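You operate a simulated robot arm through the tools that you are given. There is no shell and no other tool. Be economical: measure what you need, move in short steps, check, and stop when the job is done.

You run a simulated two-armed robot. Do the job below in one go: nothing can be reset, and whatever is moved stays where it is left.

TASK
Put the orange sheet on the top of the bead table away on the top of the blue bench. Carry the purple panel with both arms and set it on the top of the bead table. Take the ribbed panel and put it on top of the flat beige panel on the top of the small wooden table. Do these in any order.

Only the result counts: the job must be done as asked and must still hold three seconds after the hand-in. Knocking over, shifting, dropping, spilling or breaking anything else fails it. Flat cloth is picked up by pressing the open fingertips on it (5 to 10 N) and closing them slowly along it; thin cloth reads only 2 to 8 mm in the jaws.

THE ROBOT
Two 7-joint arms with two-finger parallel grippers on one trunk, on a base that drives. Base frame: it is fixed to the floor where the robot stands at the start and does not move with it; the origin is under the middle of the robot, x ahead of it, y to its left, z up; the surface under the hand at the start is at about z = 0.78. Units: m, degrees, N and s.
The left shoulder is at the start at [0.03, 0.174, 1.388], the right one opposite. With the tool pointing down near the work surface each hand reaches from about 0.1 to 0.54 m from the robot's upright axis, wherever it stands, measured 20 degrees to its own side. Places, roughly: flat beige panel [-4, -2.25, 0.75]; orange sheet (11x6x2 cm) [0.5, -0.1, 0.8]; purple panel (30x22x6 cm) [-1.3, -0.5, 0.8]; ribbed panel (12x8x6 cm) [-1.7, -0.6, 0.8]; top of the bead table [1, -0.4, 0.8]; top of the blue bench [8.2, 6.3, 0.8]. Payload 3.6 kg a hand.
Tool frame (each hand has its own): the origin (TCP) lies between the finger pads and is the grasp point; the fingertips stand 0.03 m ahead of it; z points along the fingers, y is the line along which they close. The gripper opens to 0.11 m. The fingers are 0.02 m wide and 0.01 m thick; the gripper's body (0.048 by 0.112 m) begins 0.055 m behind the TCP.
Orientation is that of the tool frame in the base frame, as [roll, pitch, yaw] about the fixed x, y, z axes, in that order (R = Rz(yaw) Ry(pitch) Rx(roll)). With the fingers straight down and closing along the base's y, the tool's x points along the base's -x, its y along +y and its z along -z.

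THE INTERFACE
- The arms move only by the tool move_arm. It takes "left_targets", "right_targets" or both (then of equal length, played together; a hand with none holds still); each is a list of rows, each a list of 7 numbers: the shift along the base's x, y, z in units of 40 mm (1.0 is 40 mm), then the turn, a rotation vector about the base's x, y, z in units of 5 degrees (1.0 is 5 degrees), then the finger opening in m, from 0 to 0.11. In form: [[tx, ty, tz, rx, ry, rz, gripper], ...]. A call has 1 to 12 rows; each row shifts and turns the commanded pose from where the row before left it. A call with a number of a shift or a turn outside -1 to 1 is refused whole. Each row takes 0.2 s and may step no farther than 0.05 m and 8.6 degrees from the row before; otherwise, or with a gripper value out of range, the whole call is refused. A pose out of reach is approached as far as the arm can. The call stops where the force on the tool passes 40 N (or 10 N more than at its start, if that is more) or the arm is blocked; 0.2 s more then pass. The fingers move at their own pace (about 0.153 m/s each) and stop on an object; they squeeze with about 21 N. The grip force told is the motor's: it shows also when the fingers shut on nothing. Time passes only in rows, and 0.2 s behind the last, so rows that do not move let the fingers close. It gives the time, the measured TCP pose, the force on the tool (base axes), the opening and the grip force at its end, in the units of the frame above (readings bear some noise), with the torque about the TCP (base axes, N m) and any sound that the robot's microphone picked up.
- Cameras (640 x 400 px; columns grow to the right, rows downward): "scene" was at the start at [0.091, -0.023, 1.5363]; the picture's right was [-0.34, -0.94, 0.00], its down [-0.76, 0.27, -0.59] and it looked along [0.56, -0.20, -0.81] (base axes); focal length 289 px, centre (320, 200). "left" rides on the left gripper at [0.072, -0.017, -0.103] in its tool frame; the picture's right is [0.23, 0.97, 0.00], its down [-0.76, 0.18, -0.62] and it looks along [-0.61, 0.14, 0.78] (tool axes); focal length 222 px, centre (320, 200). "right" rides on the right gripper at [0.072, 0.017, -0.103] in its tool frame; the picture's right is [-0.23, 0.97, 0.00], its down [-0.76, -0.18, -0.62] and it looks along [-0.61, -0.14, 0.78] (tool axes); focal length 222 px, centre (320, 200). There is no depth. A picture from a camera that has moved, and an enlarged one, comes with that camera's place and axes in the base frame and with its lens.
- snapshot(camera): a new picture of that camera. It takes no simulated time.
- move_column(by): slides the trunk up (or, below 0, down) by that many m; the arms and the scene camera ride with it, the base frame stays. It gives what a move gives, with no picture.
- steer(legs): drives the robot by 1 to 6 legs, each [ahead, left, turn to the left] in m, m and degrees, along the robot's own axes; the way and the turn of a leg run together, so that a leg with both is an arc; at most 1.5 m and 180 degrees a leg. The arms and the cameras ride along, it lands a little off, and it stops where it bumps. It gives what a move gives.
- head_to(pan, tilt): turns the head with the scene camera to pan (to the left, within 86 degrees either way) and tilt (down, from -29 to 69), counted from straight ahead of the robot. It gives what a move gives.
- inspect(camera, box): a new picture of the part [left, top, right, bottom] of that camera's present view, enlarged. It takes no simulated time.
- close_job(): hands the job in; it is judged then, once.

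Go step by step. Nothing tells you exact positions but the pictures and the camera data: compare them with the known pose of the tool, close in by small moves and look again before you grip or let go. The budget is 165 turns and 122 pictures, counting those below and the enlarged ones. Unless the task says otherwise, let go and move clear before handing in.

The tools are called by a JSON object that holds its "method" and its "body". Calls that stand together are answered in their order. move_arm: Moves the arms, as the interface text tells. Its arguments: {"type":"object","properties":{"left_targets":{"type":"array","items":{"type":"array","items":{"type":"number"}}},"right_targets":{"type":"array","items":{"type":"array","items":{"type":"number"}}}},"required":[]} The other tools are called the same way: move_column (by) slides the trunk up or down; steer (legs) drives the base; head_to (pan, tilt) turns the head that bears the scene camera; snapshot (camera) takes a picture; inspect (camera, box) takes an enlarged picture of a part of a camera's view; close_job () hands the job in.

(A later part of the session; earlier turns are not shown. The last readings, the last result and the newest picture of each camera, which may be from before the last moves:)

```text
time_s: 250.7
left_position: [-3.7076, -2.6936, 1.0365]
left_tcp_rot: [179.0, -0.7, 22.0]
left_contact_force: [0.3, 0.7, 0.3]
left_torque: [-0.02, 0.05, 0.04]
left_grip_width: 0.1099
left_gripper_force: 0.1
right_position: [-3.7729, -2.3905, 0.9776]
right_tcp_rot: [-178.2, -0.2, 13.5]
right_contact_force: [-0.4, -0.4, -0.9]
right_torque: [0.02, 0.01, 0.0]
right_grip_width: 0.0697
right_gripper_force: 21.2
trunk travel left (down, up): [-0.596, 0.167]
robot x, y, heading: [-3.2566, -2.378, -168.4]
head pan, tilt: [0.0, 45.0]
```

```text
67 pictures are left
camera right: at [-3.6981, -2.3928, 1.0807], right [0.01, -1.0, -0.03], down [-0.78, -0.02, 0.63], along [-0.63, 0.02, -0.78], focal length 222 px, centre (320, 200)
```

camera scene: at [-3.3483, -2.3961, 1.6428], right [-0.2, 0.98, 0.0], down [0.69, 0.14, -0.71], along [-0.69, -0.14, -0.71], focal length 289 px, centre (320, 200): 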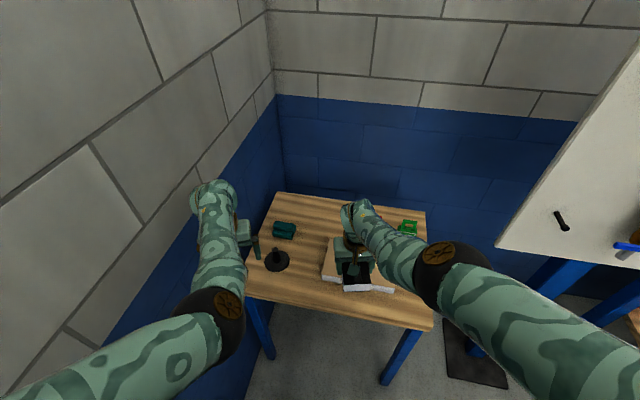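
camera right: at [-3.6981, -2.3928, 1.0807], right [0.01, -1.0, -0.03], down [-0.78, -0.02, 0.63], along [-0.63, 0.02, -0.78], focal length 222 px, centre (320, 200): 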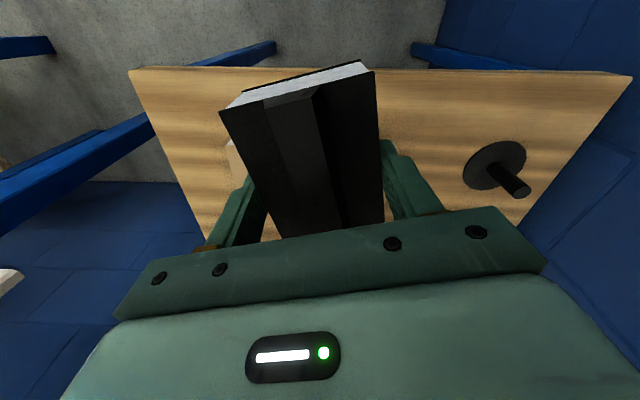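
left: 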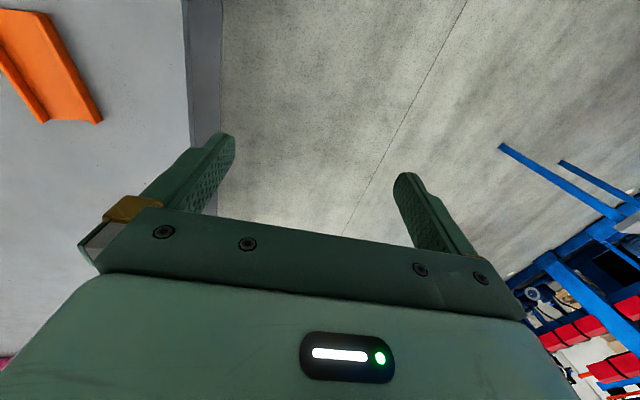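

The target panel is centred near (-3.935, -2.38). A knob stands under the left hand, so I'll raise that hand 8 cm first, then nudge the base so the ribbed panel is above the target.

{"method": "move_arm", "body": {"left_targets": [[0, 0, 0.5, 0, 0, 0, 0.11], [0, 0, 0.5, 0, 0, 0, 0.11], [0, 0, 0.5, 0, 0, 0, 0.11], [0, 0, 0.5, 0, 0, 0, 0.11]]}}

{"method": "steer", "body": {"legs": [[0.156, -0.044, 0]]}}

{"method": "snapshot", "body": {"camera": "scene"}}

{"method": "snapshot", "body": {"camera": "right"}}

{"method": "snapshot", "body": {"camera": "left"}}

```text
time_s: 251.7
left_position: [-3.712, -2.6985, 1.1233]
left_tcp_rot: [178.9, 0.0, 22.5]
left_contact_force: [-0.5, 0.0, -0.2]
left_torque: [0.01, 0.02, 0.01]
left_grip_width: 0.11
left_gripper_force: 0.0
right_position: [-3.7748, -2.3893, 0.9779]
right_tcp_rot: [-178.2, -0.2, 13.4]
right_contact_force: [0.4, -0.3, -1.6]
right_torque: [-0.01, -0.01, 0.01]
right_grip_width: 0.0698
right_gripper_force: 20.7
trunk travel left (down, up): [-0.596, 0.167]
robot x, y, heading: [-3.2509, -2.3785, -168.7]
head pan, tilt: [0.0, 45.0]
```

```text
time_s: 253.2
left_position: [-3.8776, -2.6863, 1.1186]
left_tcp_rot: [178.4, -0.3, 22.3]
left_contact_force: [-0.9, -0.1, -0.8]
left_torque: [0.0, -0.03, 0.03]
left_grip_width: 0.11
left_gripper_force: 0.0
right_position: [-3.9413, -2.3759, 0.9793]
right_tcp_rot: [-178.2, -0.2, 13.2]
right_contact_force: [-0.2, 0.0, -1.4]
right_torque: [-0.01, -0.03, 0.02]
right_grip_width: 0.0698
right_gripper_force: 20.9
trunk travel left (down, up): [-0.596, 0.167]
robot x, y, heading: [-3.4221, -2.3686, -168.6]
head pan, tilt: [0.0, 45.0]
```

```text
66 pictures are left
camera scene: at [-3.5153, -2.3836, 1.6427], right [-0.19, 0.98, 0.0], down [0.69, 0.14, -0.71], along [-0.69, -0.14, -0.71], focal length 289 px, centre (320, 200)
```

scene: 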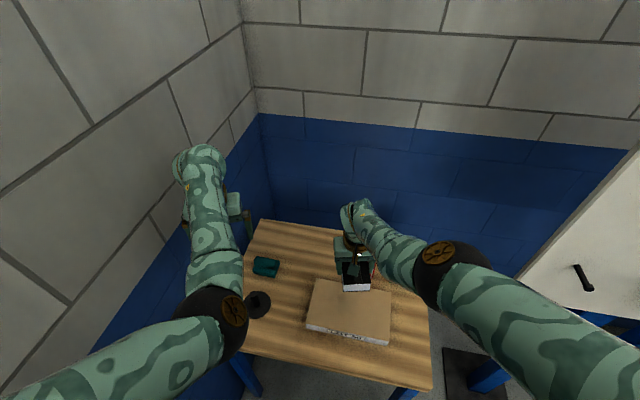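

```text
65 pictures are left
camera right: at [-3.8649, -2.3786, 1.0807], right [0.0, -1.0, -0.03], down [-0.78, -0.02, 0.63], along [-0.63, 0.02, -0.78], focal length 222 px, centre (320, 200)
```

right: 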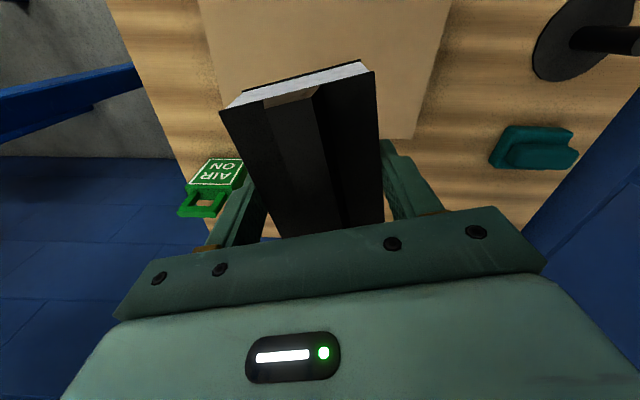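

```text
64 pictures are left
camera left: at [-3.8187, -2.6421, 1.2224], right [0.58, -0.81, 0.03], down [-0.65, -0.44, 0.62], along [-0.5, -0.38, -0.78], focal length 222 px, centre (320, 200)
```

left: 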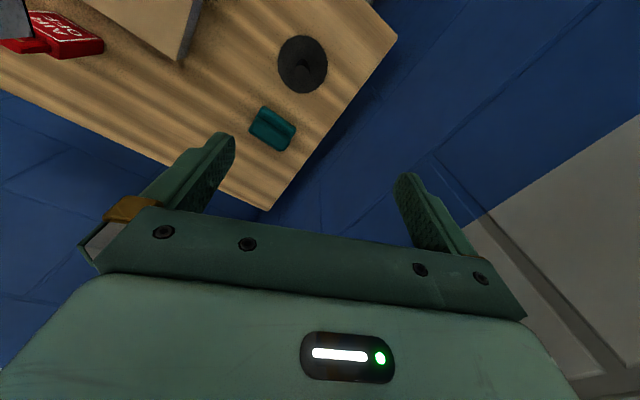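

The panel centre is at about (-3.92, -2.37). I'll shift the hand 2 cm toward me, align the ribbed panel with it (-13°), and lower the trunk most of the way.

{"method": "move_arm", "body": {"right_targets": [[0.13, 0.04, 0, 0, 0, -0.65, 0.05], [0.13, 0.04, 0, 0, 0, -0.65, 0.05], [0.13, 0.04, 0, 0, 0, -0.65, 0.05], [0.13, 0.04, 0, 0, 0, -0.65, 0.05]]}}

{"method": "move_column", "body": {"by": -0.13}}

{"method": "snapshot", "body": {"camera": "scene"}}

{"method": "snapshot", "body": {"camera": "right"}}

```text
time_s: 254.2
left_position: [-3.8771, -2.6886, 1.1193]
left_tcp_rot: [178.4, -0.2, 22.4]
left_contact_force: [-0.4, -0.3, 0.3]
left_torque: [0.0, 0.01, 0.01]
left_grip_width: 0.1098
left_gripper_force: 0.1
right_position: [-3.9388, -2.3587, 0.9897]
right_tcp_rot: [-178.0, 1.5, -1.0]
right_contact_force: [0.9, 0.4, -0.8]
right_torque: [0.02, -0.03, 0.0]
right_grip_width: 0.0698
right_gripper_force: 21.0
trunk travel left (down, up): [-0.596, 0.167]
robot x, y, heading: [-3.4193, -2.3673, -169.0]
head pan, tilt: [0.0, 45.0]
```

```text
time_s: 255.7
left_position: [-3.8818, -2.6921, 0.9968]
left_tcp_rot: [178.3, 0.8, 22.8]
left_contact_force: [-0.1, -0.6, -0.1]
left_torque: [-0.04, 0.02, -0.02]
left_grip_width: 0.11
left_gripper_force: 0.1
right_position: [-3.9607, -2.3581, 0.8797]
right_tcp_rot: [-178.2, 4.0, -1.0]
right_contact_force: [0.2, 0.0, -1.0]
right_torque: [0.02, -0.02, 0.01]
right_grip_width: 0.0697
right_gripper_force: 20.5
trunk travel left (down, up): [-0.466, 0.297]
robot x, y, heading: [-3.4188, -2.37, -169.0]
head pan, tilt: [0.0, 45.0]
```

```text
63 pictures are left
camera scene: at [-3.5295, -2.3864, 1.5123], right [-0.19, 0.98, 0.0], down [0.69, 0.14, -0.71], along [-0.69, -0.14, -0.71], focal length 289 px, centre (320, 200)
```

scene: 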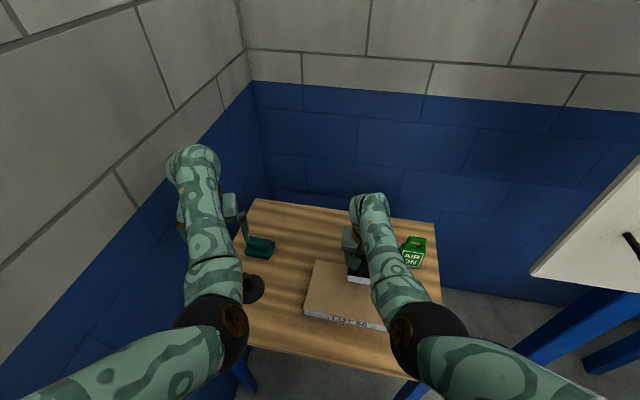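

```text
62 pictures are left
camera right: at [-3.8803, -2.3806, 0.9774], right [-0.25, -0.97, -0.02], down [-0.71, 0.17, 0.68], along [-0.66, 0.18, -0.73], focal length 222 px, centre (320, 200)
```

right: 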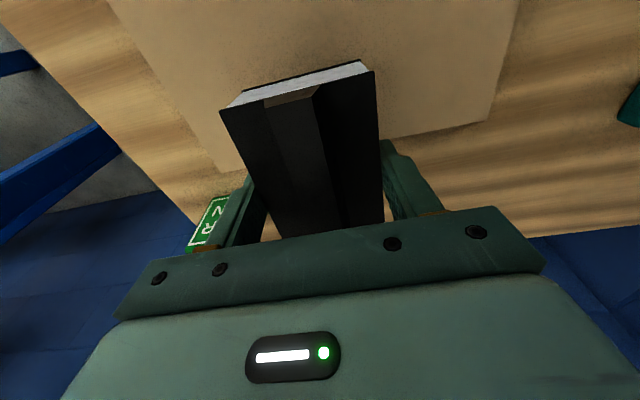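

As the trunk lowered, the hand drifted to x = -3.96 with a 4° pitch. I'll back the base 4 cm, level the tool, and lower with the arm to about 0.835.

{"method": "steer", "body": {"legs": [[-0.04, 0.015, 0]]}}

{"method": "move_arm", "body": {"right_targets": [[0, 0, -0.3, -0.18, -0.4, 0, 0.05], [0, 0, -0.3, -0.18, -0.4, 0, 0.05], [0, 0, -0.3, 0, 0, 0, 0.05], [0, 0, -0.2, 0, 0, 0, 0.05]]}}

{"method": "snapshot", "body": {"camera": "right"}}

{"method": "inspect", "body": {"camera": "scene", "box": [260, 200, 460, 325]}}

```text
time_s: 256.6
left_position: [-3.8355, -2.7029, 0.9951]
left_tcp_rot: [178.1, 0.5, 22.8]
left_contact_force: [-0.7, -0.7, -0.3]
left_torque: [0.02, 0.02, -0.01]
left_grip_width: 0.1101
left_gripper_force: 0.1
right_position: [-3.9104, -2.3598, 0.8722]
right_tcp_rot: [-177.6, 3.2, -1.1]
right_contact_force: [1.0, 0.0, -1.0]
right_torque: [0.0, 0.03, 0.0]
right_grip_width: 0.0698
right_gripper_force: 20.7
trunk travel left (down, up): [-0.466, 0.297]
robot x, y, heading: [-3.3773, -2.3762, -169.0]
head pan, tilt: [0.0, 45.0]
```

```text
time_s: 257.6
left_position: [-3.8389, -2.7052, 0.9942]
left_tcp_rot: [177.9, 0.5, 22.9]
left_contact_force: [0.3, 0.9, 0.7]
left_torque: [-0.06, 0.0, -0.02]
left_grip_width: 0.1099
left_gripper_force: 0.1
right_position: [-3.915, -2.3512, 0.8439]
right_tcp_rot: [-178.8, -0.5, -2.1]
right_contact_force: [-0.4, 0.1, -1.1]
right_torque: [0.0, -0.03, 0.01]
right_grip_width: 0.0695
right_gripper_force: 21.0
right hand out of reach, approached as far as the arm can: row 3, 4
trunk travel left (down, up): [-0.466, 0.297]
robot x, y, heading: [-3.3802, -2.3725, -168.8]
head pan, tilt: [0.0, 45.0]
```

```text
61 pictures are left
camera right: at [-3.8437, -2.3744, 0.9476], right [-0.26, -0.96, -0.02], down [-0.76, 0.19, 0.62], along [-0.59, 0.18, -0.78], focal length 222 px, centre (320, 200)
```

right: 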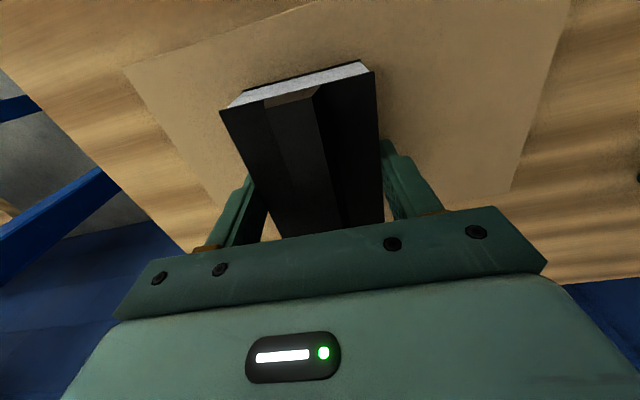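

```text
3.20 times, centred on (360, 262) of scene
camera zoom: at [-3.4874, -2.3935, 1.5121], right [-0.19, 0.98, 0.0], down [0.69, 0.14, -0.71], along [-0.69, -0.14, -0.71], focal length 924 px, centre (192, 0)
```

zoom: 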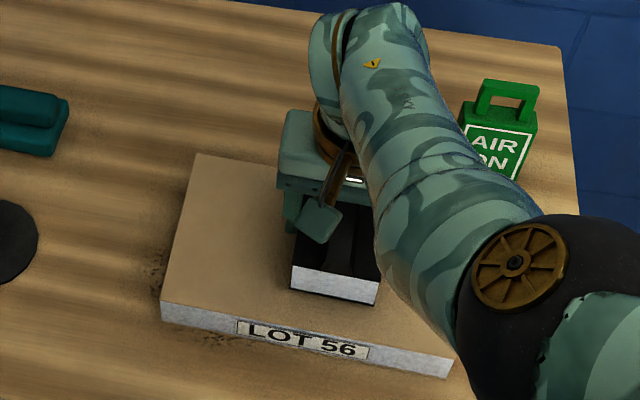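

The ribbed panel hovers over the beige one with margin all round. The arm is at its reach limit, so I'll lower with the trunk in small steps.

{"method": "move_column", "body": {"by": -0.02}}

{"method": "move_column", "body": {"by": -0.008}}

{"method": "inspect", "body": {"camera": "scene", "box": [260, 200, 460, 325]}}

```text
time_s: 258.2
left_position: [-3.8357, -2.7096, 0.9775]
left_tcp_rot: [177.4, 0.8, 23.3]
left_contact_force: [-0.1, 0.6, -1.0]
left_torque: [-0.02, 0.0, 0.0]
left_grip_width: 0.1101
left_gripper_force: 0.1
right_position: [-3.921, -2.3571, 0.8302]
right_tcp_rot: [-178.3, 0.7, -0.7]
right_contact_force: [12.2, 5.3, 28.0]
right_torque: [-1.02, -0.79, 0.51]
right_grip_width: 0.0698
right_gripper_force: 20.4
trunk travel left (down, up): [-0.449, 0.314]
robot x, y, heading: [-3.379, -2.3733, -168.8]
head pan, tilt: [0.0, 45.0]
stopped: the force on the tool passed its limit at 71 N (the readings are from after the stop); the commanded pose is now the measured one
```

```text
time_s: 258.5
left_position: [-3.8343, -2.7136, 0.9756]
left_tcp_rot: [177.1, 0.9, 23.5]
left_contact_force: [0.6, -0.3, -0.1]
left_torque: [-0.01, -0.01, 0.02]
left_grip_width: 0.11
left_gripper_force: 0.1
right_position: [-3.9234, -2.3566, 0.8321]
right_tcp_rot: [-178.3, 0.9, -0.5]
right_contact_force: [11.0, 4.1, 25.5]
right_torque: [-0.89, -0.68, 0.43]
right_grip_width: 0.0699
right_gripper_force: 20.4
trunk travel left (down, up): [-0.447, 0.316]
robot x, y, heading: [-3.3766, -2.3726, -168.9]
head pan, tilt: [0.0, 45.0]
stopped: the force on the tool passed its limit at 50 N (the readings are from after the stop); the commanded pose is now the measured one
```

```text
3.20 times, centred on (360, 262) of scene
camera zoom: at [-3.4888, -2.3936, 1.4925], right [-0.19, 0.98, 0.0], down [0.69, 0.14, -0.71], along [-0.69, -0.14, -0.71], focal length 924 px, centre (192, 0)
```

zoom: 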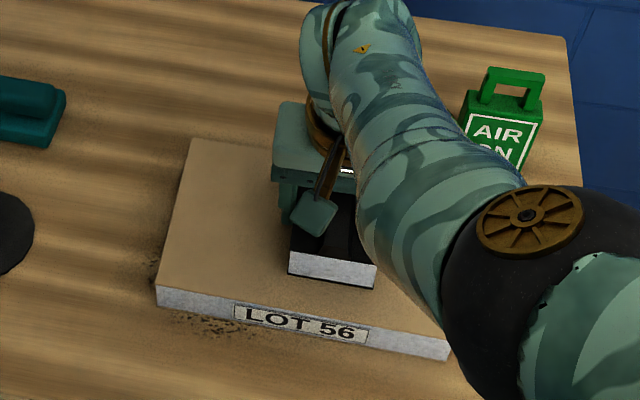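

It is in contact and sits on the beige panel. I'll relieve the pressure by a few mm, open and rise.

{"method": "move_arm", "body": {"right_targets": [[0, 0, 0.06, 0, 0, 0, 0.05], [0, 0, 0, 0, 0, 0, 0.05], [0, 0, 0, 0, 0, 0, 0.08], [0, 0, 0, 0, 0, 0, 0.1], [0, 0, 0, 0, 0, 0, 0.1]]}}

{"method": "move_column", "body": {"by": 0.12}}

{"method": "snapshot", "body": {"camera": "scene"}}

{"method": "snapshot", "body": {"camera": "right"}}

```text
time_s: 259.7
left_position: [-3.8346, -2.7127, 0.9742]
left_tcp_rot: [177.1, 0.7, 23.4]
left_contact_force: [-1.0, -0.4, 0.0]
left_torque: [0.0, 0.0, 0.0]
left_grip_width: 0.11
left_gripper_force: 0.0
right_position: [-3.9248, -2.3553, 0.8326]
right_tcp_rot: [-178.3, 0.8, -0.6]
right_contact_force: [-2.6, 4.2, 9.4]
right_torque: [-0.42, -0.02, -0.08]
right_grip_width: 0.0979
right_gripper_force: 0.0
trunk travel left (down, up): [-0.447, 0.316]
robot x, y, heading: [-3.3772, -2.375, -169.0]
head pan, tilt: [0.0, 45.0]
```

```text
time_s: 261.2
left_position: [-3.837, -2.7125, 1.0942]
left_tcp_rot: [177.1, 0.6, 23.4]
left_contact_force: [-1.0, -0.5, -0.5]
left_torque: [0.03, -0.01, 0.02]
left_grip_width: 0.1099
left_gripper_force: 0.1
right_position: [-3.9258, -2.3559, 0.9656]
right_tcp_rot: [-178.6, 2.2, -0.7]
right_contact_force: [-0.2, 0.8, -0.6]
right_torque: [0.0, 0.01, -0.01]
right_grip_width: 0.1002
right_gripper_force: 0.1
trunk travel left (down, up): [-0.567, 0.196]
robot x, y, heading: [-3.3781, -2.3723, -168.6]
head pan, tilt: [0.0, 45.0]
```

```text
58 pictures are left
camera scene: at [-3.4747, -2.3908, 1.6129], right [-0.19, 0.98, 0.0], down [0.69, 0.14, -0.71], along [-0.69, -0.14, -0.71], focal length 289 px, centre (320, 200)
```

scene: 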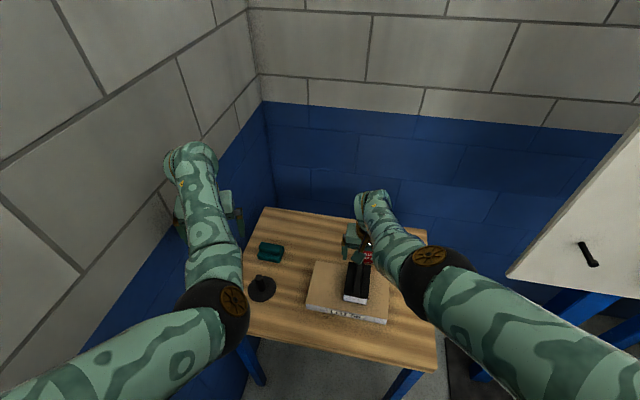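

```text
57 pictures are left
camera right: at [-3.8492, -2.3775, 1.0654], right [-0.24, -0.97, -0.01], down [-0.73, 0.17, 0.66], along [-0.64, 0.17, -0.75], focal length 222 px, centre (320, 200)
```

right: 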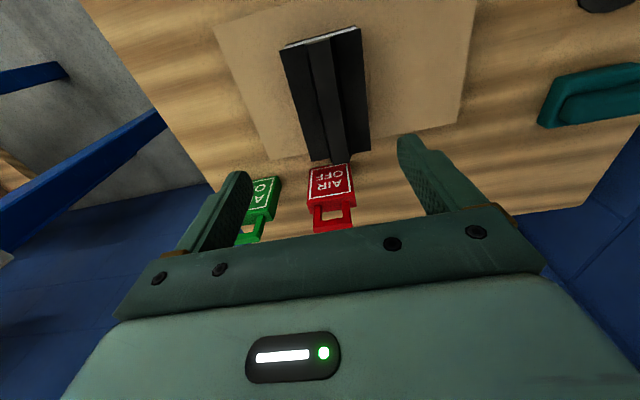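

The ribbed panel rests on the beige one. I'll enlarge to check its back end against the tag.

{"method": "inspect", "body": {"camera": "right", "box": [210, 10, 490, 185]}}

{"method": "inspect", "body": {"camera": "scene", "box": [280, 210, 420, 330]}}

```text
2.29 times, centred on (350, 98) of right
camera zoom: at [-3.8492, -2.3775, 1.0654], right [-0.24, -0.97, -0.01], down [-0.73, 0.17, 0.66], along [-0.64, 0.17, -0.75], focal length 508 px, centre (251, 434)
```

zoom: 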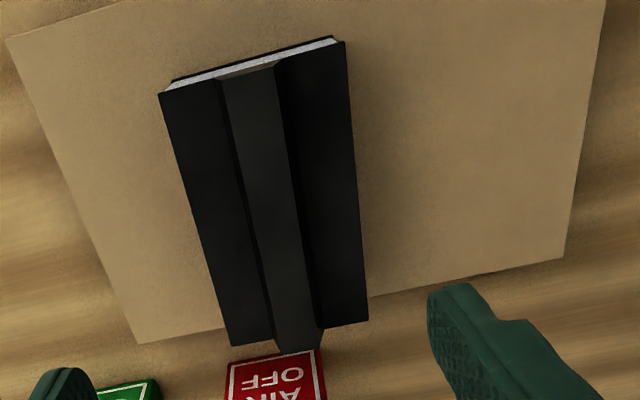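

```text
3.33 times, centred on (350, 270) of scene
camera zoom: at [-3.4747, -2.3908, 1.6129], right [-0.19, 0.98, 0.0], down [0.69, 0.14, -0.71], along [-0.69, -0.14, -0.71], focal length 963 px, centre (220, -33)
```

zoom: 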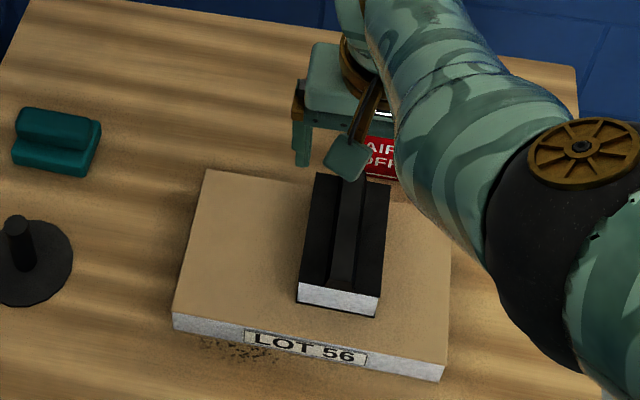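

The back end is about 1 cm inside the panel's edge, so the ribbed panel is fully on it. Now I'll back out, turn to face north and move in front of the purple panel.

{"method": "steer", "body": {"legs": [[-1.15, -0.7, 0], [0, 0, -101.4], [0, -1.1, 0]]}}

{"method": "snapshot", "body": {"camera": "scene"}}

```text
time_s: 277.6
left_position: [-1.5429, -0.907, 1.0927]
left_tcp_rot: [177.0, 0.7, -76.4]
left_contact_force: [-1.1, 0.0, -0.4]
left_torque: [0.02, 0.02, -0.03]
left_grip_width: 0.11
left_gripper_force: 0.0
right_position: [-1.1759, -0.8791, 0.9659]
right_tcp_rot: [-178.6, 2.3, -100.3]
right_contact_force: [0.1, -0.4, 0.4]
right_torque: [0.01, 0.0, -0.01]
right_grip_width: 0.1
right_gripper_force: 0.1
trunk travel left (down, up): [-0.567, 0.196]
robot x, y, heading: [-1.2862, -1.4138, 91.7]
head pan, tilt: [0.0, 45.0]
```

```text
54 pictures are left
camera scene: at [-1.2894, -1.317, 1.613], right [1.0, 0.02, 0.0], down [0.02, -0.71, -0.71], along [-0.02, 0.71, -0.71], focal length 289 px, centre (320, 200)
```

scene: 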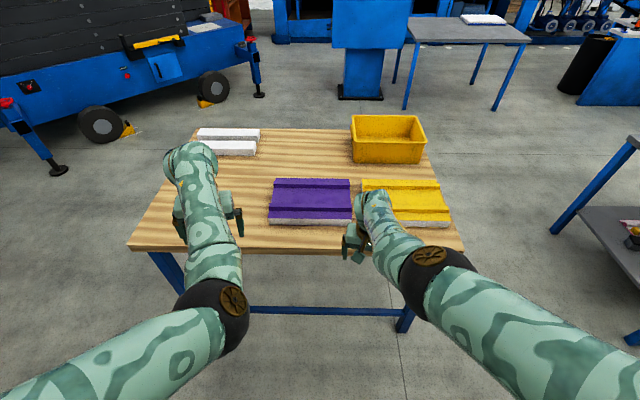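

{"method": "inspect", "body": {"camera": "scene", "box": [240, 150, 400, 250]}}

```text
4.00 times, centred on (320, 200) of scene
camera zoom: at [-1.2894, -1.317, 1.613], right [1.0, 0.02, 0.0], down [0.02, -0.71, -0.71], along [-0.02, 0.71, -0.71], focal length 1155 px, centre (320, 200)
```

zoom: 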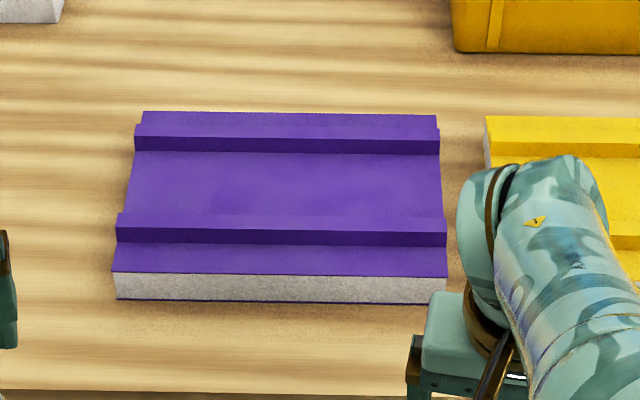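

The purple panel spans x -1.49…-1.20, y -0.63…-0.41, with two 2 cm ribs along x at y≈-0.588 and -0.464, topping at z≈0.857. I'll pinch a rib with each hand diagonally, which needs both tools turned 90°, so I'll test that turn here.

{"method": "move_arm", "body": {"left_targets": [[0, 0, 0, 0, 0, -1, 0.08], [0, 0, 0, 0, 0, -1, 0.08], [0, 0, 0, 0, 0, -1, 0.08], [0, 0, 0, 0, 0, -1, 0.08], [0, 0, 0, 0, 0, -1, 0.08], [0, 0, 0, 0, 0, -1, 0.08], [0, 0, 0, 0, 0, -1, 0.08], [0, 0, 0, 0, 0, -1, 0.08]], "right_targets": [[0, 0, 0, 0, 0, 1, 0.08], [0, 0, 0, 0, 0, 1, 0.08], [0, 0, 0, 0, 0, 1, 0.08], [0, 0, 0, 0, 0, 1, 0.08], [0, 0, 0, 0, 0, 1, 0.08], [0, 0, 0, 0, 0, 1, 0.08], [0, 0, 0, 0, 0, 1, 0.08], [0, 0, 0, 0, 0, 1, 0.08]]}}

```text
time_s: 279.4
left_position: [-1.5451, -0.9064, 1.097]
left_tcp_rot: [176.8, 0.9, -116.5]
left_contact_force: [-0.2, 0.4, -0.3]
left_torque: [0.01, -0.01, -0.02]
left_grip_width: 0.0801
left_gripper_force: 0.1
right_position: [-1.1764, -0.8796, 0.9663]
right_tcp_rot: [-178.7, 2.4, -60.4]
right_contact_force: [0.5, 0.5, 0.1]
right_torque: [0.02, 0.01, 0.01]
right_grip_width: 0.0801
right_gripper_force: 0.1
trunk travel left (down, up): [-0.567, 0.196]
robot x, y, heading: [-1.2885, -1.4194, 91.3]
head pan, tilt: [0.0, 45.0]
```

The turn works, so I'll continue it.

{"method": "move_arm", "body": {"left_targets": [[0, 0, 0, 0, 0, -1, 0.08], [0, 0, 0, 0, 0, -1, 0.08], [0, 0, 0, 0, 0, -1, 0.08], [0, 0, 0, 0, 0, -1, 0.08], [0, 0, 0, 0, 0, -1, 0.08], [0, 0, 0, 0, 0, -1, 0.08], [0, 0, 0, 0, 0, -1, 0.08], [0, 0, 0, 0, 0, -1, 0.08], [0, 0, 0, 0, 0, -1, 0.08], [0, 0, 0, 0, 0, -1, 0.08], [0, 0, 0, 0, 0, -1, 0.08], [0, 0, 0, 0, 0, -0.7, 0.08]], "right_targets": [[0, 0, 0, 0, 0, 1, 0.08], [0, 0, 0, 0, 0, 1, 0.08], [0, 0, 0, 0, 0, 1, 0.08], [0, 0, 0, 0, 0, 1, 0.08], [0, 0, 0, 0, 0, 1, 0.08], [0, 0, 0, 0, 0, 1, 0.08], [0, 0, 0, 0, 0, 1, 0.08], [0, 0, 0, 0, 0, 1, 0.08], [0, 0, 0, 0, 0, 1, 0.08], [0, 0, 0, 0, 0, 1, 0.08], [0, 0, 0, 0, 0, 1, 0.08], [0, 0, 0, 0, 0, 1, 0.08]]}}

```text
time_s: 282.0
left_position: [-1.5428, -0.9066, 1.0947]
left_tcp_rot: [177.1, 0.7, -175.1]
left_contact_force: [0.1, 0.9, 0.1]
left_torque: [0.02, 0.0, 0.06]
left_grip_width: 0.0801
left_gripper_force: 0.0
right_position: [-1.1753, -0.8777, 0.9661]
right_tcp_rot: [-178.7, 2.3, -0.2]
right_contact_force: [0.3, 1.5, -0.5]
right_torque: [-0.01, -0.01, 0.02]
right_grip_width: 0.0799
right_gripper_force: 0.0
trunk travel left (down, up): [-0.567, 0.196]
robot x, y, heading: [-1.2877, -1.4163, 91.3]
head pan, tilt: [0.0, 45.0]
```

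Both tools now close along y. To give both arms equal reach, I'll turn the base 7° left, lower the trunk 10 cm, and bring the hands to their carry spacing while still south of the table.

{"method": "steer", "body": {"legs": [[0, 0, 7]]}}

{"method": "move_column", "body": {"by": -0.1}}

{"method": "move_arm", "body": {"left_targets": [[0.5, 0.1, -0.2, 0, 0, -0.35, 0.08], [0.5, 0.1, -0.2, 0, 0, -0.35, 0.08], [0.5, 0, -0.2, 0, 0, -0.35, 0.08], [0.5, 0, -0.2, -0.2, 0, -0.35, 0.08], [0.5, 0, -0.2, -0.2, 0, -0.3, 0.08], [0.5, 0, -0.2, -0.2, 0.1, -0.3, 0.08], [0.5, 0, -0.2, 0, 0, -0.3, 0.08], [0.5, 0, -0.2, 0, 0, -0.2, 0.08]], "right_targets": [[0, 0.2, 0.2, 0, 0, -0.2, 0.08], [0, 0.2, 0.2, 0, 0, -0.2, 0.08], [0.1, 0.2, 0.2, 0, 0, -0.2, 0.08], [0.1, 0.2, 0.2, 0, 0, -0.2, 0.08], [0.1, 0.2, 0.2, -0.1, -0.2, -0.2, 0.08], [0.1, 0.2, 0.2, -0.1, -0.2, -0.2, 0.08], [0.1, 0.1, 0.2, 0, 0, -0.1, 0.08], [0.1, 0.1, 0, 0, 0, 0, 0.08]]}}

```text
time_s: 282.9
left_position: [-1.6031, -0.9416, 1.0943]
left_tcp_rot: [177.0, 0.8, -167.9]
left_contact_force: [0.3, -0.3, -0.8]
left_torque: [-0.04, -0.05, 0.01]
left_grip_width: 0.0797
left_gripper_force: 0.1
right_position: [-1.2433, -0.8693, 0.9663]
right_tcp_rot: [-178.8, 2.3, 6.5]
right_contact_force: [0.3, -0.4, -0.1]
right_torque: [0.0, -0.01, 0.01]
right_grip_width: 0.0799
right_gripper_force: 0.1
trunk travel left (down, up): [-0.567, 0.196]
robot x, y, heading: [-1.2883, -1.4153, 98.4]
head pan, tilt: [0.0, 45.0]
```

```text
time_s: 284.3
left_position: [-1.6052, -0.9419, 0.9952]
left_tcp_rot: [177.0, 0.7, -167.8]
left_contact_force: [-0.2, 0.0, -0.3]
left_torque: [0.01, 0.01, 0.03]
left_grip_width: 0.08
left_gripper_force: 0.0
right_position: [-1.2426, -0.8688, 0.8663]
right_tcp_rot: [-178.7, 2.4, 6.6]
right_contact_force: [-0.8, -0.5, 0.2]
right_torque: [0.0, -0.03, -0.02]
right_grip_width: 0.08
right_gripper_force: 0.1
trunk travel left (down, up): [-0.467, 0.296]
robot x, y, heading: [-1.2857, -1.4159, 98.2]
head pan, tilt: [0.0, 45.0]
```

```text
time_s: 286.3
left_position: [-1.4713, -0.8841, 0.9871]
left_tcp_rot: [173.2, -2.1, -178.7]
left_contact_force: [-1.0, -0.8, -0.5]
left_torque: [-0.01, -0.02, 0.01]
left_grip_width: 0.08
left_gripper_force: 0.1
right_position: [-1.219, -0.8183, 0.9257]
right_tcp_rot: [-179.8, 0.3, 0.2]
right_contact_force: [-0.4, 0.9, -0.8]
right_torque: [0.02, 0.0, 0.01]
right_grip_width: 0.0801
right_gripper_force: 0.0
right hand out of reach, approached as far as the arm can: row 6
trunk travel left (down, up): [-0.467, 0.296]
robot x, y, heading: [-1.2863, -1.4135, 98.3]
head pan, tilt: [0.0, 45.0]
stopped in row 8 (left hand): the arm was blocked; the commanded pose is now the measured one
```

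The right hand is in place, but the left got blocked slightly high and tilted. I'll look.

{"method": "snapshot", "body": {"camera": "scene"}}

```text
52 pictures are left
camera scene: at [-1.3043, -1.3055, 1.5125], right [0.99, 0.14, 0.0], down [0.1, -0.7, -0.71], along [-0.1, 0.7, -0.71], focal length 289 px, centre (320, 200)
```

scene: 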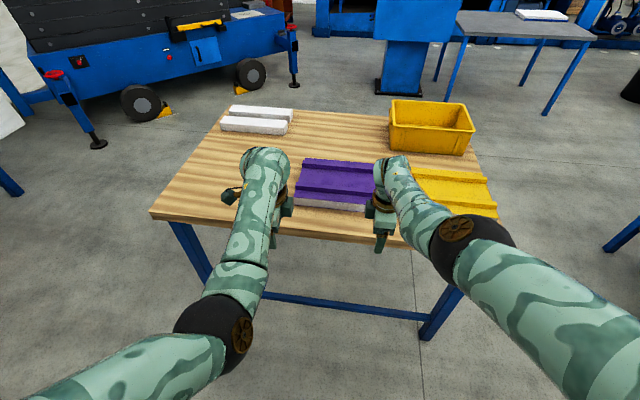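

I'll turn the base to heading ~110°, where both hands need about equal forward reach, and then level the left hand and correct both yaws.

{"method": "steer", "body": {"legs": [[0, 0, 11.7]]}}

{"method": "move_arm", "body": {"left_targets": [[0, 0, -0.4, -0.45, -0.14, -0.5, 0.08], [0, 0, -0.4, -0.45, -0.14, -0.5, 0.08], [0, 0, -0.4, -0.45, -0.14, -0.5, 0.08], [0, 0, -0.3, 0, 0, -0.5, 0.08], [0, 0, 0, 0, 0, -0.6, 0.08]], "right_targets": [[0, 0, 0, 0, 0, -0.5, 0.08], [0, 0, 0, 0, 0, -0.5, 0.08], [0, 0, 0, 0, 0, -0.5, 0.08], [0, 0, 0, 0, 0, -0.5, 0.08], [0, 0, 0, 0, 0, -0.4, 0.08]]}}

```text
time_s: 287.4
left_position: [-1.5735, -0.9326, 0.9856]
left_tcp_rot: [173.3, -2.0, -167.0]
left_contact_force: [0.2, 0.4, 0.1]
left_torque: [-0.01, 0.03, 0.0]
left_grip_width: 0.0801
left_gripper_force: 0.1
right_position: [-1.341, -0.8167, 0.9259]
right_tcp_rot: [-179.6, 0.3, 11.8]
right_contact_force: [-0.1, 0.6, 0.0]
right_torque: [-0.01, 0.01, -0.01]
right_grip_width: 0.0801
right_gripper_force: 0.0
trunk travel left (down, up): [-0.467, 0.296]
robot x, y, heading: [-1.2846, -1.4215, 109.8]
head pan, tilt: [0.0, 45.0]
```

```text
time_s: 288.6
left_position: [-1.5737, -0.9325, 0.9262]
left_tcp_rot: [-179.6, -1.1, 179.8]
left_contact_force: [-0.5, 0.7, -0.2]
left_torque: [-0.02, 0.0, -0.01]
left_grip_width: 0.0804
left_gripper_force: 0.0
right_position: [-1.3415, -0.8161, 0.9248]
right_tcp_rot: [-179.7, 0.3, -0.3]
right_contact_force: [0.1, 0.3, -0.2]
right_torque: [-0.01, -0.02, 0.01]
right_grip_width: 0.0799
right_gripper_force: 0.0
trunk travel left (down, up): [-0.467, 0.296]
robot x, y, heading: [-1.29, -1.4113, 110.2]
head pan, tilt: [0.0, 45.0]
```

Both tools are level at z≈0.925, spaced right for the two ribs. I'll drive so that they stand over the ribs.

{"method": "steer", "body": {"legs": [[0.285, -0.225, 0]]}}

{"method": "snapshot", "body": {"camera": "left"}}

{"method": "snapshot", "body": {"camera": "right"}}

{"method": "snapshot", "body": {"camera": "scene"}}

```text
time_s: 291.0
left_position: [-1.4544, -0.5846, 0.9268]
left_tcp_rot: [-179.7, -1.0, 179.0]
left_contact_force: [1.3, 0.7, -0.6]
left_torque: [-0.03, 0.03, 0.0]
left_grip_width: 0.08
left_gripper_force: 0.1
right_position: [-1.2209, -0.4696, 0.925]
right_tcp_rot: [-179.7, 0.3, -0.9]
right_contact_force: [-0.2, 0.5, -0.6]
right_torque: [-0.01, -0.02, -0.01]
right_grip_width: 0.0799
right_gripper_force: 0.0
trunk travel left (down, up): [-0.467, 0.296]
robot x, y, heading: [-1.1725, -1.0732, 109.3]
head pan, tilt: [0.0, 45.0]
```

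```text
51 pictures are left
camera left: at [-1.5254, -0.6009, 1.032], right [-0.21, 0.98, 0.0], down [0.78, 0.17, 0.61], along [0.59, 0.13, -0.79], focal length 222 px, centre (320, 200)
```

left: 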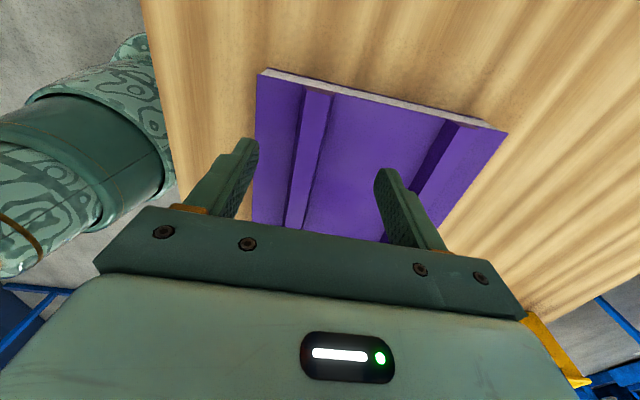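

```text
50 pictures are left
camera right: at [-1.1464, -0.4893, 1.0275], right [-0.24, -0.97, 0.0], down [-0.76, 0.19, 0.63], along [-0.61, 0.15, -0.78], focal length 222 px, centre (320, 200)
```

right: 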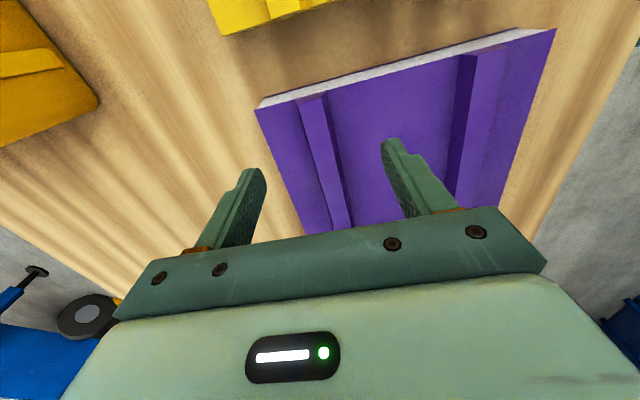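

```text
49 pictures are left
camera scene: at [-1.2105, -0.9645, 1.5125], right [0.94, 0.33, 0.0], down [0.23, -0.67, -0.71], along [-0.23, 0.67, -0.71], focal length 289 px, centre (320, 200)
```

scene: 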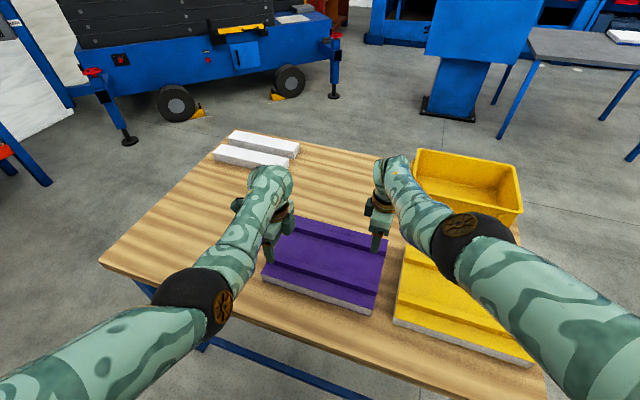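

The ribs are centred at y≈-0.594 (front) and -0.473 (back). I'll make small y corrections, narrow the openings to 5 cm and descend.

{"method": "move_arm", "body": {"left_targets": [[0, -0.12, -0.2, 0, 0, 0, 0.05], [0, -0.11, -0.3, 0, 0, 0.2, 0.05], [0, 0, -0.4, 0, 0, 0, 0.05], [0, 0, -0.3, 0, 0, 0, 0.05]], "right_targets": [[0, -0.1, -0.2, 0, 0, 0.1, 0.05], [0, 0, -0.3, 0, 0, 0.1, 0.05], [0, 0, -0.4, 0, 0, 0, 0.05], [0, 0, -0.3, 0, 0, 0, 0.05]]}}

{"method": "snapshot", "body": {"camera": "left"}}

{"method": "snapshot", "body": {"camera": "right"}}

```text
time_s: 292.0
left_position: [-1.4531, -0.5937, 0.8775]
left_tcp_rot: [-179.6, -1.1, -179.9]
left_contact_force: [0.6, 0.2, -0.2]
left_torque: [0.0, 0.04, 0.01]
left_grip_width: 0.0505
left_gripper_force: 0.1
right_position: [-1.2161, -0.4904, 0.8856]
right_tcp_rot: [-179.6, 0.2, 0.0]
right_contact_force: [-0.9, -0.1, 5.4]
right_torque: [0.13, -0.04, -0.03]
right_grip_width: 0.0502
right_gripper_force: 0.1
right hand out of reach, approached as far as the arm can: row 2, 3, 4
trunk travel left (down, up): [-0.467, 0.296]
robot x, y, heading: [-1.1734, -1.0667, 108.9]
head pan, tilt: [0.0, 45.0]
```

```text
48 pictures are left
camera left: at [-1.5246, -0.6116, 0.9829], right [-0.23, 0.97, 0.0], down [0.77, 0.18, 0.61], along [0.59, 0.14, -0.79], focal length 222 px, centre (320, 200)
```

left: 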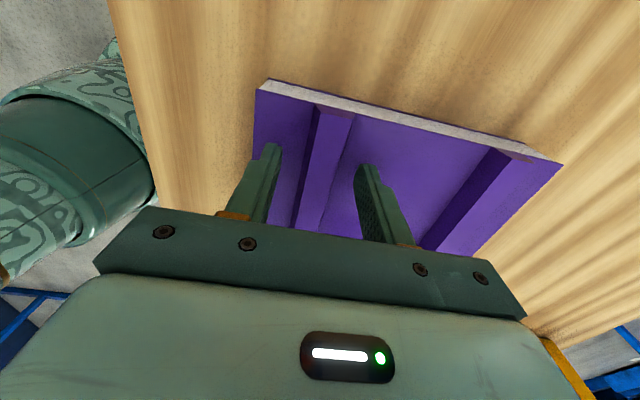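

```text
47 pictures are left
camera right: at [-1.1425, -0.5086, 0.9886], right [-0.23, -0.97, -0.01], down [-0.76, 0.17, 0.63], along [-0.61, 0.15, -0.78], focal length 222 px, centre (320, 200)
```

right: 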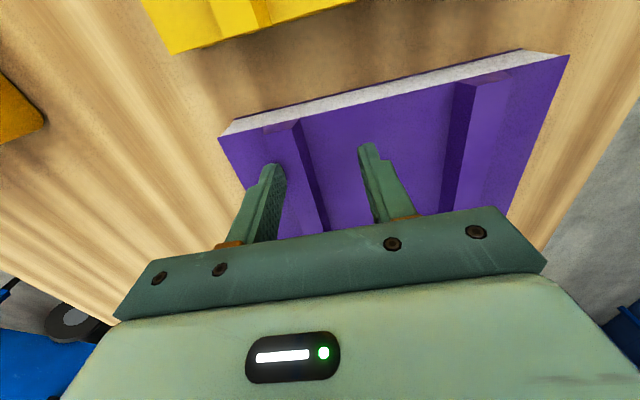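

The right arm runs out of reach at that height. I'll raise both hands, lower the trunk 4 cm and move the base 2.5 cm closer.

{"method": "move_arm", "body": {"left_targets": [[0, 0, 0.6, 0, 0, 0, 0.05], [0, 0, 0.6, 0, 0, 0, 0.05], [0, 0, 0.5, 0, 0, 0, 0.05]], "right_targets": [[0, 0, 0.6, 0, 0, 0, 0.05], [0, 0, 0.6, 0, 0, 0, 0.05], [0, 0, 0.5, 0, 0, 0, 0.05]]}}

{"method": "move_column", "body": {"by": -0.04}}

{"method": "steer", "body": {"legs": [[0.024, -0.008, 0]]}}

```text
time_s: 292.8
left_position: [-1.4562, -0.5937, 0.9473]
left_tcp_rot: [-179.8, -0.9, -179.9]
left_contact_force: [-0.5, 0.5, 0.2]
left_torque: [0.01, -0.03, 0.0]
left_grip_width: 0.05
left_gripper_force: 0.0
right_position: [-1.2177, -0.4912, 0.9529]
right_tcp_rot: [-179.6, 0.3, 0.1]
right_contact_force: [0.5, -0.7, -0.2]
right_torque: [0.01, 0.02, 0.02]
right_grip_width: 0.0503
right_gripper_force: 0.0
trunk travel left (down, up): [-0.467, 0.296]
robot x, y, heading: [-1.1751, -1.0696, 109.2]
head pan, tilt: [0.0, 45.0]
```

```text
time_s: 293.6
left_position: [-1.4552, -0.595, 0.9078]
left_tcp_rot: [-179.7, -1.1, -180.0]
left_contact_force: [-0.6, 0.0, -0.3]
left_torque: [0.02, 0.02, 0.0]
left_grip_width: 0.0502
left_gripper_force: 0.0
right_position: [-1.2157, -0.4928, 0.9125]
right_tcp_rot: [-179.7, 0.3, -0.2]
right_contact_force: [1.2, 0.1, 0.0]
right_torque: [0.0, 0.02, -0.02]
right_grip_width: 0.05
right_gripper_force: 0.1
trunk travel left (down, up): [-0.427, 0.336]
robot x, y, heading: [-1.174, -1.07, 109.2]
head pan, tilt: [0.0, 45.0]
```

```text
time_s: 294.4
left_position: [-1.4558, -0.5682, 0.9057]
left_tcp_rot: [-179.7, -1.1, -179.9]
left_contact_force: [-0.4, -0.3, 0.2]
left_torque: [-0.05, -0.03, 0.04]
left_grip_width: 0.0501
left_gripper_force: 0.2
right_position: [-1.2171, -0.4657, 0.9134]
right_tcp_rot: [-179.8, 0.3, 0.0]
right_contact_force: [0.0, 0.5, -0.6]
right_torque: [-0.07, 0.02, -0.02]
right_grip_width: 0.05
right_gripper_force: 0.0
trunk travel left (down, up): [-0.427, 0.336]
robot x, y, heading: [-1.1728, -1.0475, 109.4]
head pan, tilt: [0.0, 45.0]
```

Now I'll align in y, then descend.

{"method": "move_arm", "body": {"left_targets": [[0, -0.35, 0, 0, 0, 0, 0.05], [0, -0.3, 0, 0, 0, 0, 0.05], [0, 0, -0.3, 0, 0, 0, 0.05], [0, 0, -0.3, 0, 0, 0, 0.05], [0, 0, -0.3, 0, 0, 0, 0.05]], "right_targets": [[0, -0.1, 0, 0, 0, 0, 0.05], [0, -0.08, 0, 0, 0, 0, 0.05], [0, 0, -0.4, 0, 0, 0, 0.05], [0, 0, -0.4, 0, 0, 0, 0.05], [0, 0, -0.3, 0, 0, 0, 0.05]]}}

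{"method": "snapshot", "body": {"camera": "left"}}

{"method": "snapshot", "body": {"camera": "right"}}

```text
time_s: 295.6
left_position: [-1.4542, -0.5968, 0.8712]
left_tcp_rot: [-179.8, -1.0, 179.9]
left_contact_force: [-0.3, -0.9, 0.9]
left_torque: [0.02, 0.01, 0.02]
left_grip_width: 0.0501
left_gripper_force: 0.2
right_position: [-1.2162, -0.4732, 0.8705]
right_tcp_rot: [-179.6, 0.4, -0.1]
right_contact_force: [0.0, 0.1, 10.0]
right_torque: [-0.29, -0.1, 0.02]
right_grip_width: 0.0498
right_gripper_force: 0.1
trunk travel left (down, up): [-0.427, 0.336]
robot x, y, heading: [-1.1732, -1.0442, 109.4]
head pan, tilt: [0.0, 45.0]
```

```text
46 pictures are left
camera left: at [-1.5249, -0.6134, 0.9764], right [-0.23, 0.97, 0.0], down [0.77, 0.18, 0.61], along [0.59, 0.14, -0.79], focal length 222 px, centre (320, 200)
```

left: 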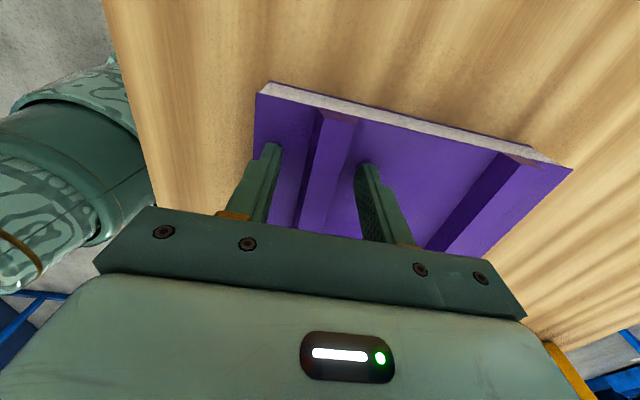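

```text
45 pictures are left
camera right: at [-1.142, -0.4922, 0.9729], right [-0.23, -0.97, -0.01], down [-0.76, 0.17, 0.63], along [-0.61, 0.15, -0.78], focal length 222 px, centre (320, 200)
```

right: 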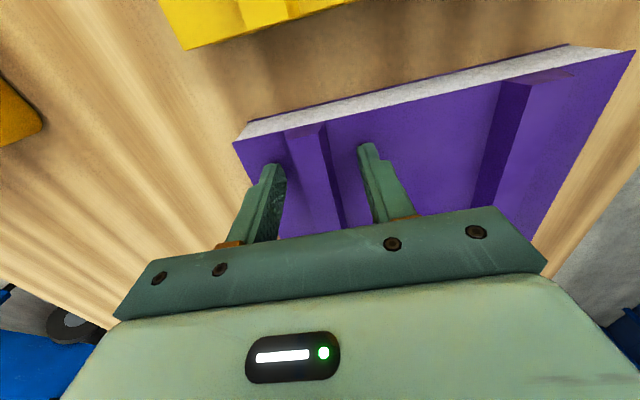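

Both hands straddle their ribs and the right tips touch the slab. I'll close both.

{"method": "move_arm", "body": {"left_targets": [[0, 0, 0, 0, 0, 0, 0.03], [0, 0, 0, 0, 0, 0, 0.005], [0, 0, 0, 0, 0, 0, 0.005], [0, 0, 0, 0, 0, 0, 0.005]], "right_targets": [[0, 0, 0.05, 0, 0, 0, 0.03], [0, 0, 0, 0, 0, 0, 0.005], [0, 0, 0, 0, 0, 0, 0.005], [0, 0, 0, 0, 0, 0, 0.005]]}}

{"method": "snapshot", "body": {"camera": "left"}}

{"method": "snapshot", "body": {"camera": "right"}}

```text
time_s: 296.6
left_position: [-1.4559, -0.5948, 0.8705]
left_tcp_rot: [-179.7, -1.1, -180.0]
left_contact_force: [-3.1, -8.0, 8.4]
left_torque: [-0.31, 0.08, -0.36]
left_grip_width: 0.025
left_gripper_force: 20.8
right_position: [-1.2167, -0.4739, 0.8695]
right_tcp_rot: [-179.6, 0.3, 0.1]
right_contact_force: [4.2, 7.9, -0.3]
right_torque: [0.25, -0.18, -0.27]
right_grip_width: 0.0253
right_gripper_force: 21.0
trunk travel left (down, up): [-0.427, 0.336]
robot x, y, heading: [-1.1725, -1.0456, 109.2]
head pan, tilt: [0.0, 45.0]
```

```text
44 pictures are left
camera left: at [-1.5259, -0.6126, 0.9763], right [-0.23, 0.97, 0.0], down [0.77, 0.18, 0.61], along [0.59, 0.14, -0.79], focal length 222 px, centre (320, 200)
```

left: 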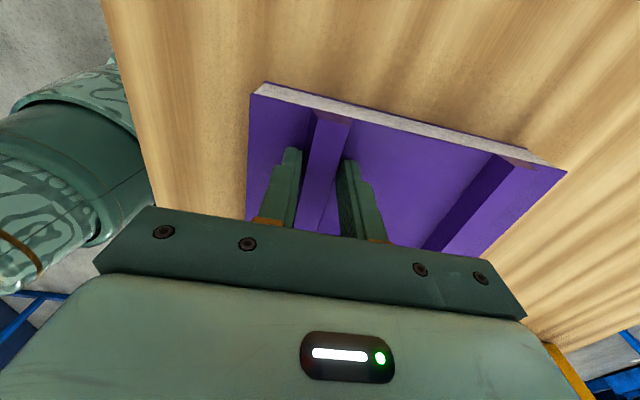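

```text
43 pictures are left
camera right: at [-1.1417, -0.4915, 0.9732], right [-0.23, -0.97, -0.01], down [-0.76, 0.17, 0.63], along [-0.61, 0.15, -0.78], focal length 222 px, centre (320, 200)
```

right: 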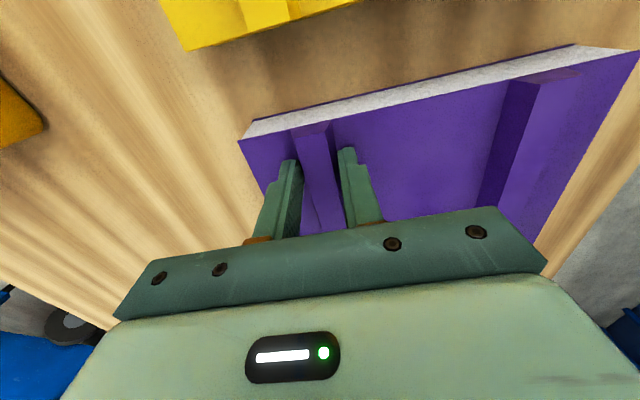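

Both ribs are gripped at 25 mm. I'll lift with the trunk, which moves both hands equally.

{"method": "move_column", "body": {"by": 0.03}}

{"method": "snapshot", "body": {"camera": "scene"}}

```text
time_s: 297.4
left_position: [-1.4555, -0.5958, 0.8985]
left_tcp_rot: [-179.6, -1.0, -180.0]
left_contact_force: [-5.6, -3.3, -3.6]
left_torque: [-0.1, 0.27, -0.06]
left_grip_width: 0.0248
left_gripper_force: 20.6
right_position: [-1.2158, -0.4742, 0.9008]
right_tcp_rot: [-179.8, 0.3, -0.1]
right_contact_force: [5.2, 3.5, -3.0]
right_torque: [0.1, -0.26, -0.05]
right_grip_width: 0.025
right_gripper_force: 21.1
trunk travel left (down, up): [-0.457, 0.306]
robot x, y, heading: [-1.1752, -1.0446, 109.4]
head pan, tilt: [0.0, 45.0]
```

```text
42 pictures are left
camera scene: at [-1.212, -0.9377, 1.5023], right [0.94, 0.33, 0.0], down [0.23, -0.67, -0.71], along [-0.23, 0.67, -0.71], focal length 289 px, centre (320, 200)
```

scene: 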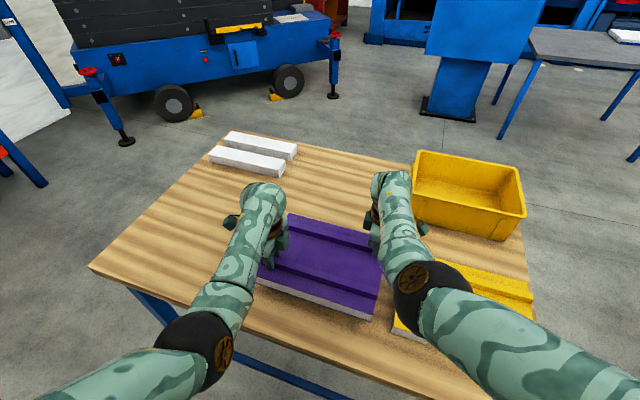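

It's lifted and level, with about 3 N on each hand. I'll raise another 7 cm and back away from the table.

{"method": "move_column", "body": {"by": 0.07}}

{"method": "steer", "body": {"legs": [[-0.368, 0.129, 0]]}}

{"method": "snapshot", "body": {"camera": "scene"}}

```text
time_s: 298.4
left_position: [-1.4557, -0.5949, 0.9691]
left_tcp_rot: [-179.6, -1.1, 180.0]
left_contact_force: [-5.8, -5.0, -3.8]
left_torque: [-0.15, 0.33, -0.13]
left_grip_width: 0.0248
left_gripper_force: 21.1
right_position: [-1.2161, -0.4742, 0.9704]
right_tcp_rot: [-179.8, 0.3, 0.0]
right_contact_force: [6.1, 4.3, -1.9]
right_torque: [0.07, -0.31, -0.15]
right_grip_width: 0.0253
right_gripper_force: 21.0
trunk travel left (down, up): [-0.527, 0.236]
robot x, y, heading: [-1.1697, -1.0461, 109.5]
head pan, tilt: [0.0, 45.0]
```

```text
time_s: 300.9
left_position: [-1.4595, -0.9868, 0.9702]
left_tcp_rot: [-179.7, -1.1, -179.7]
left_contact_force: [-6.1, -5.3, -2.5]
left_torque: [-0.14, 0.22, -0.13]
left_grip_width: 0.0248
left_gripper_force: 21.5
right_position: [-1.2201, -0.8648, 0.9716]
right_tcp_rot: [-179.7, 0.3, 0.3]
right_contact_force: [7.0, 2.7, -1.8]
right_torque: [0.11, -0.24, -0.13]
right_grip_width: 0.0248
right_gripper_force: 21.0
trunk travel left (down, up): [-0.527, 0.236]
robot x, y, heading: [-1.1773, -1.4342, 109.6]
head pan, tilt: [0.0, 45.0]
```

```text
41 pictures are left
camera scene: at [-1.2103, -1.3392, 1.5728], right [0.94, 0.33, 0.0], down [0.24, -0.67, -0.71], along [-0.24, 0.67, -0.71], focal length 289 px, centre (320, 200)
```

scene: 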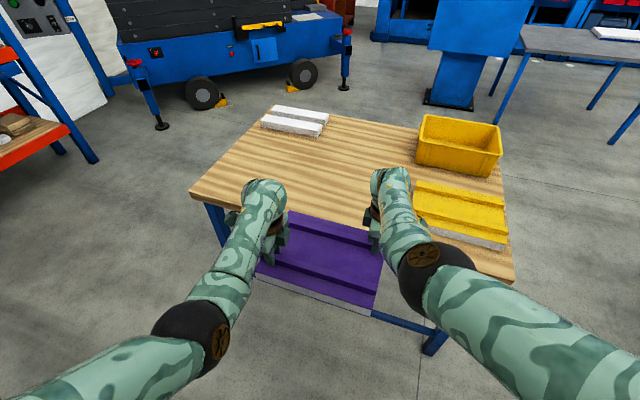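

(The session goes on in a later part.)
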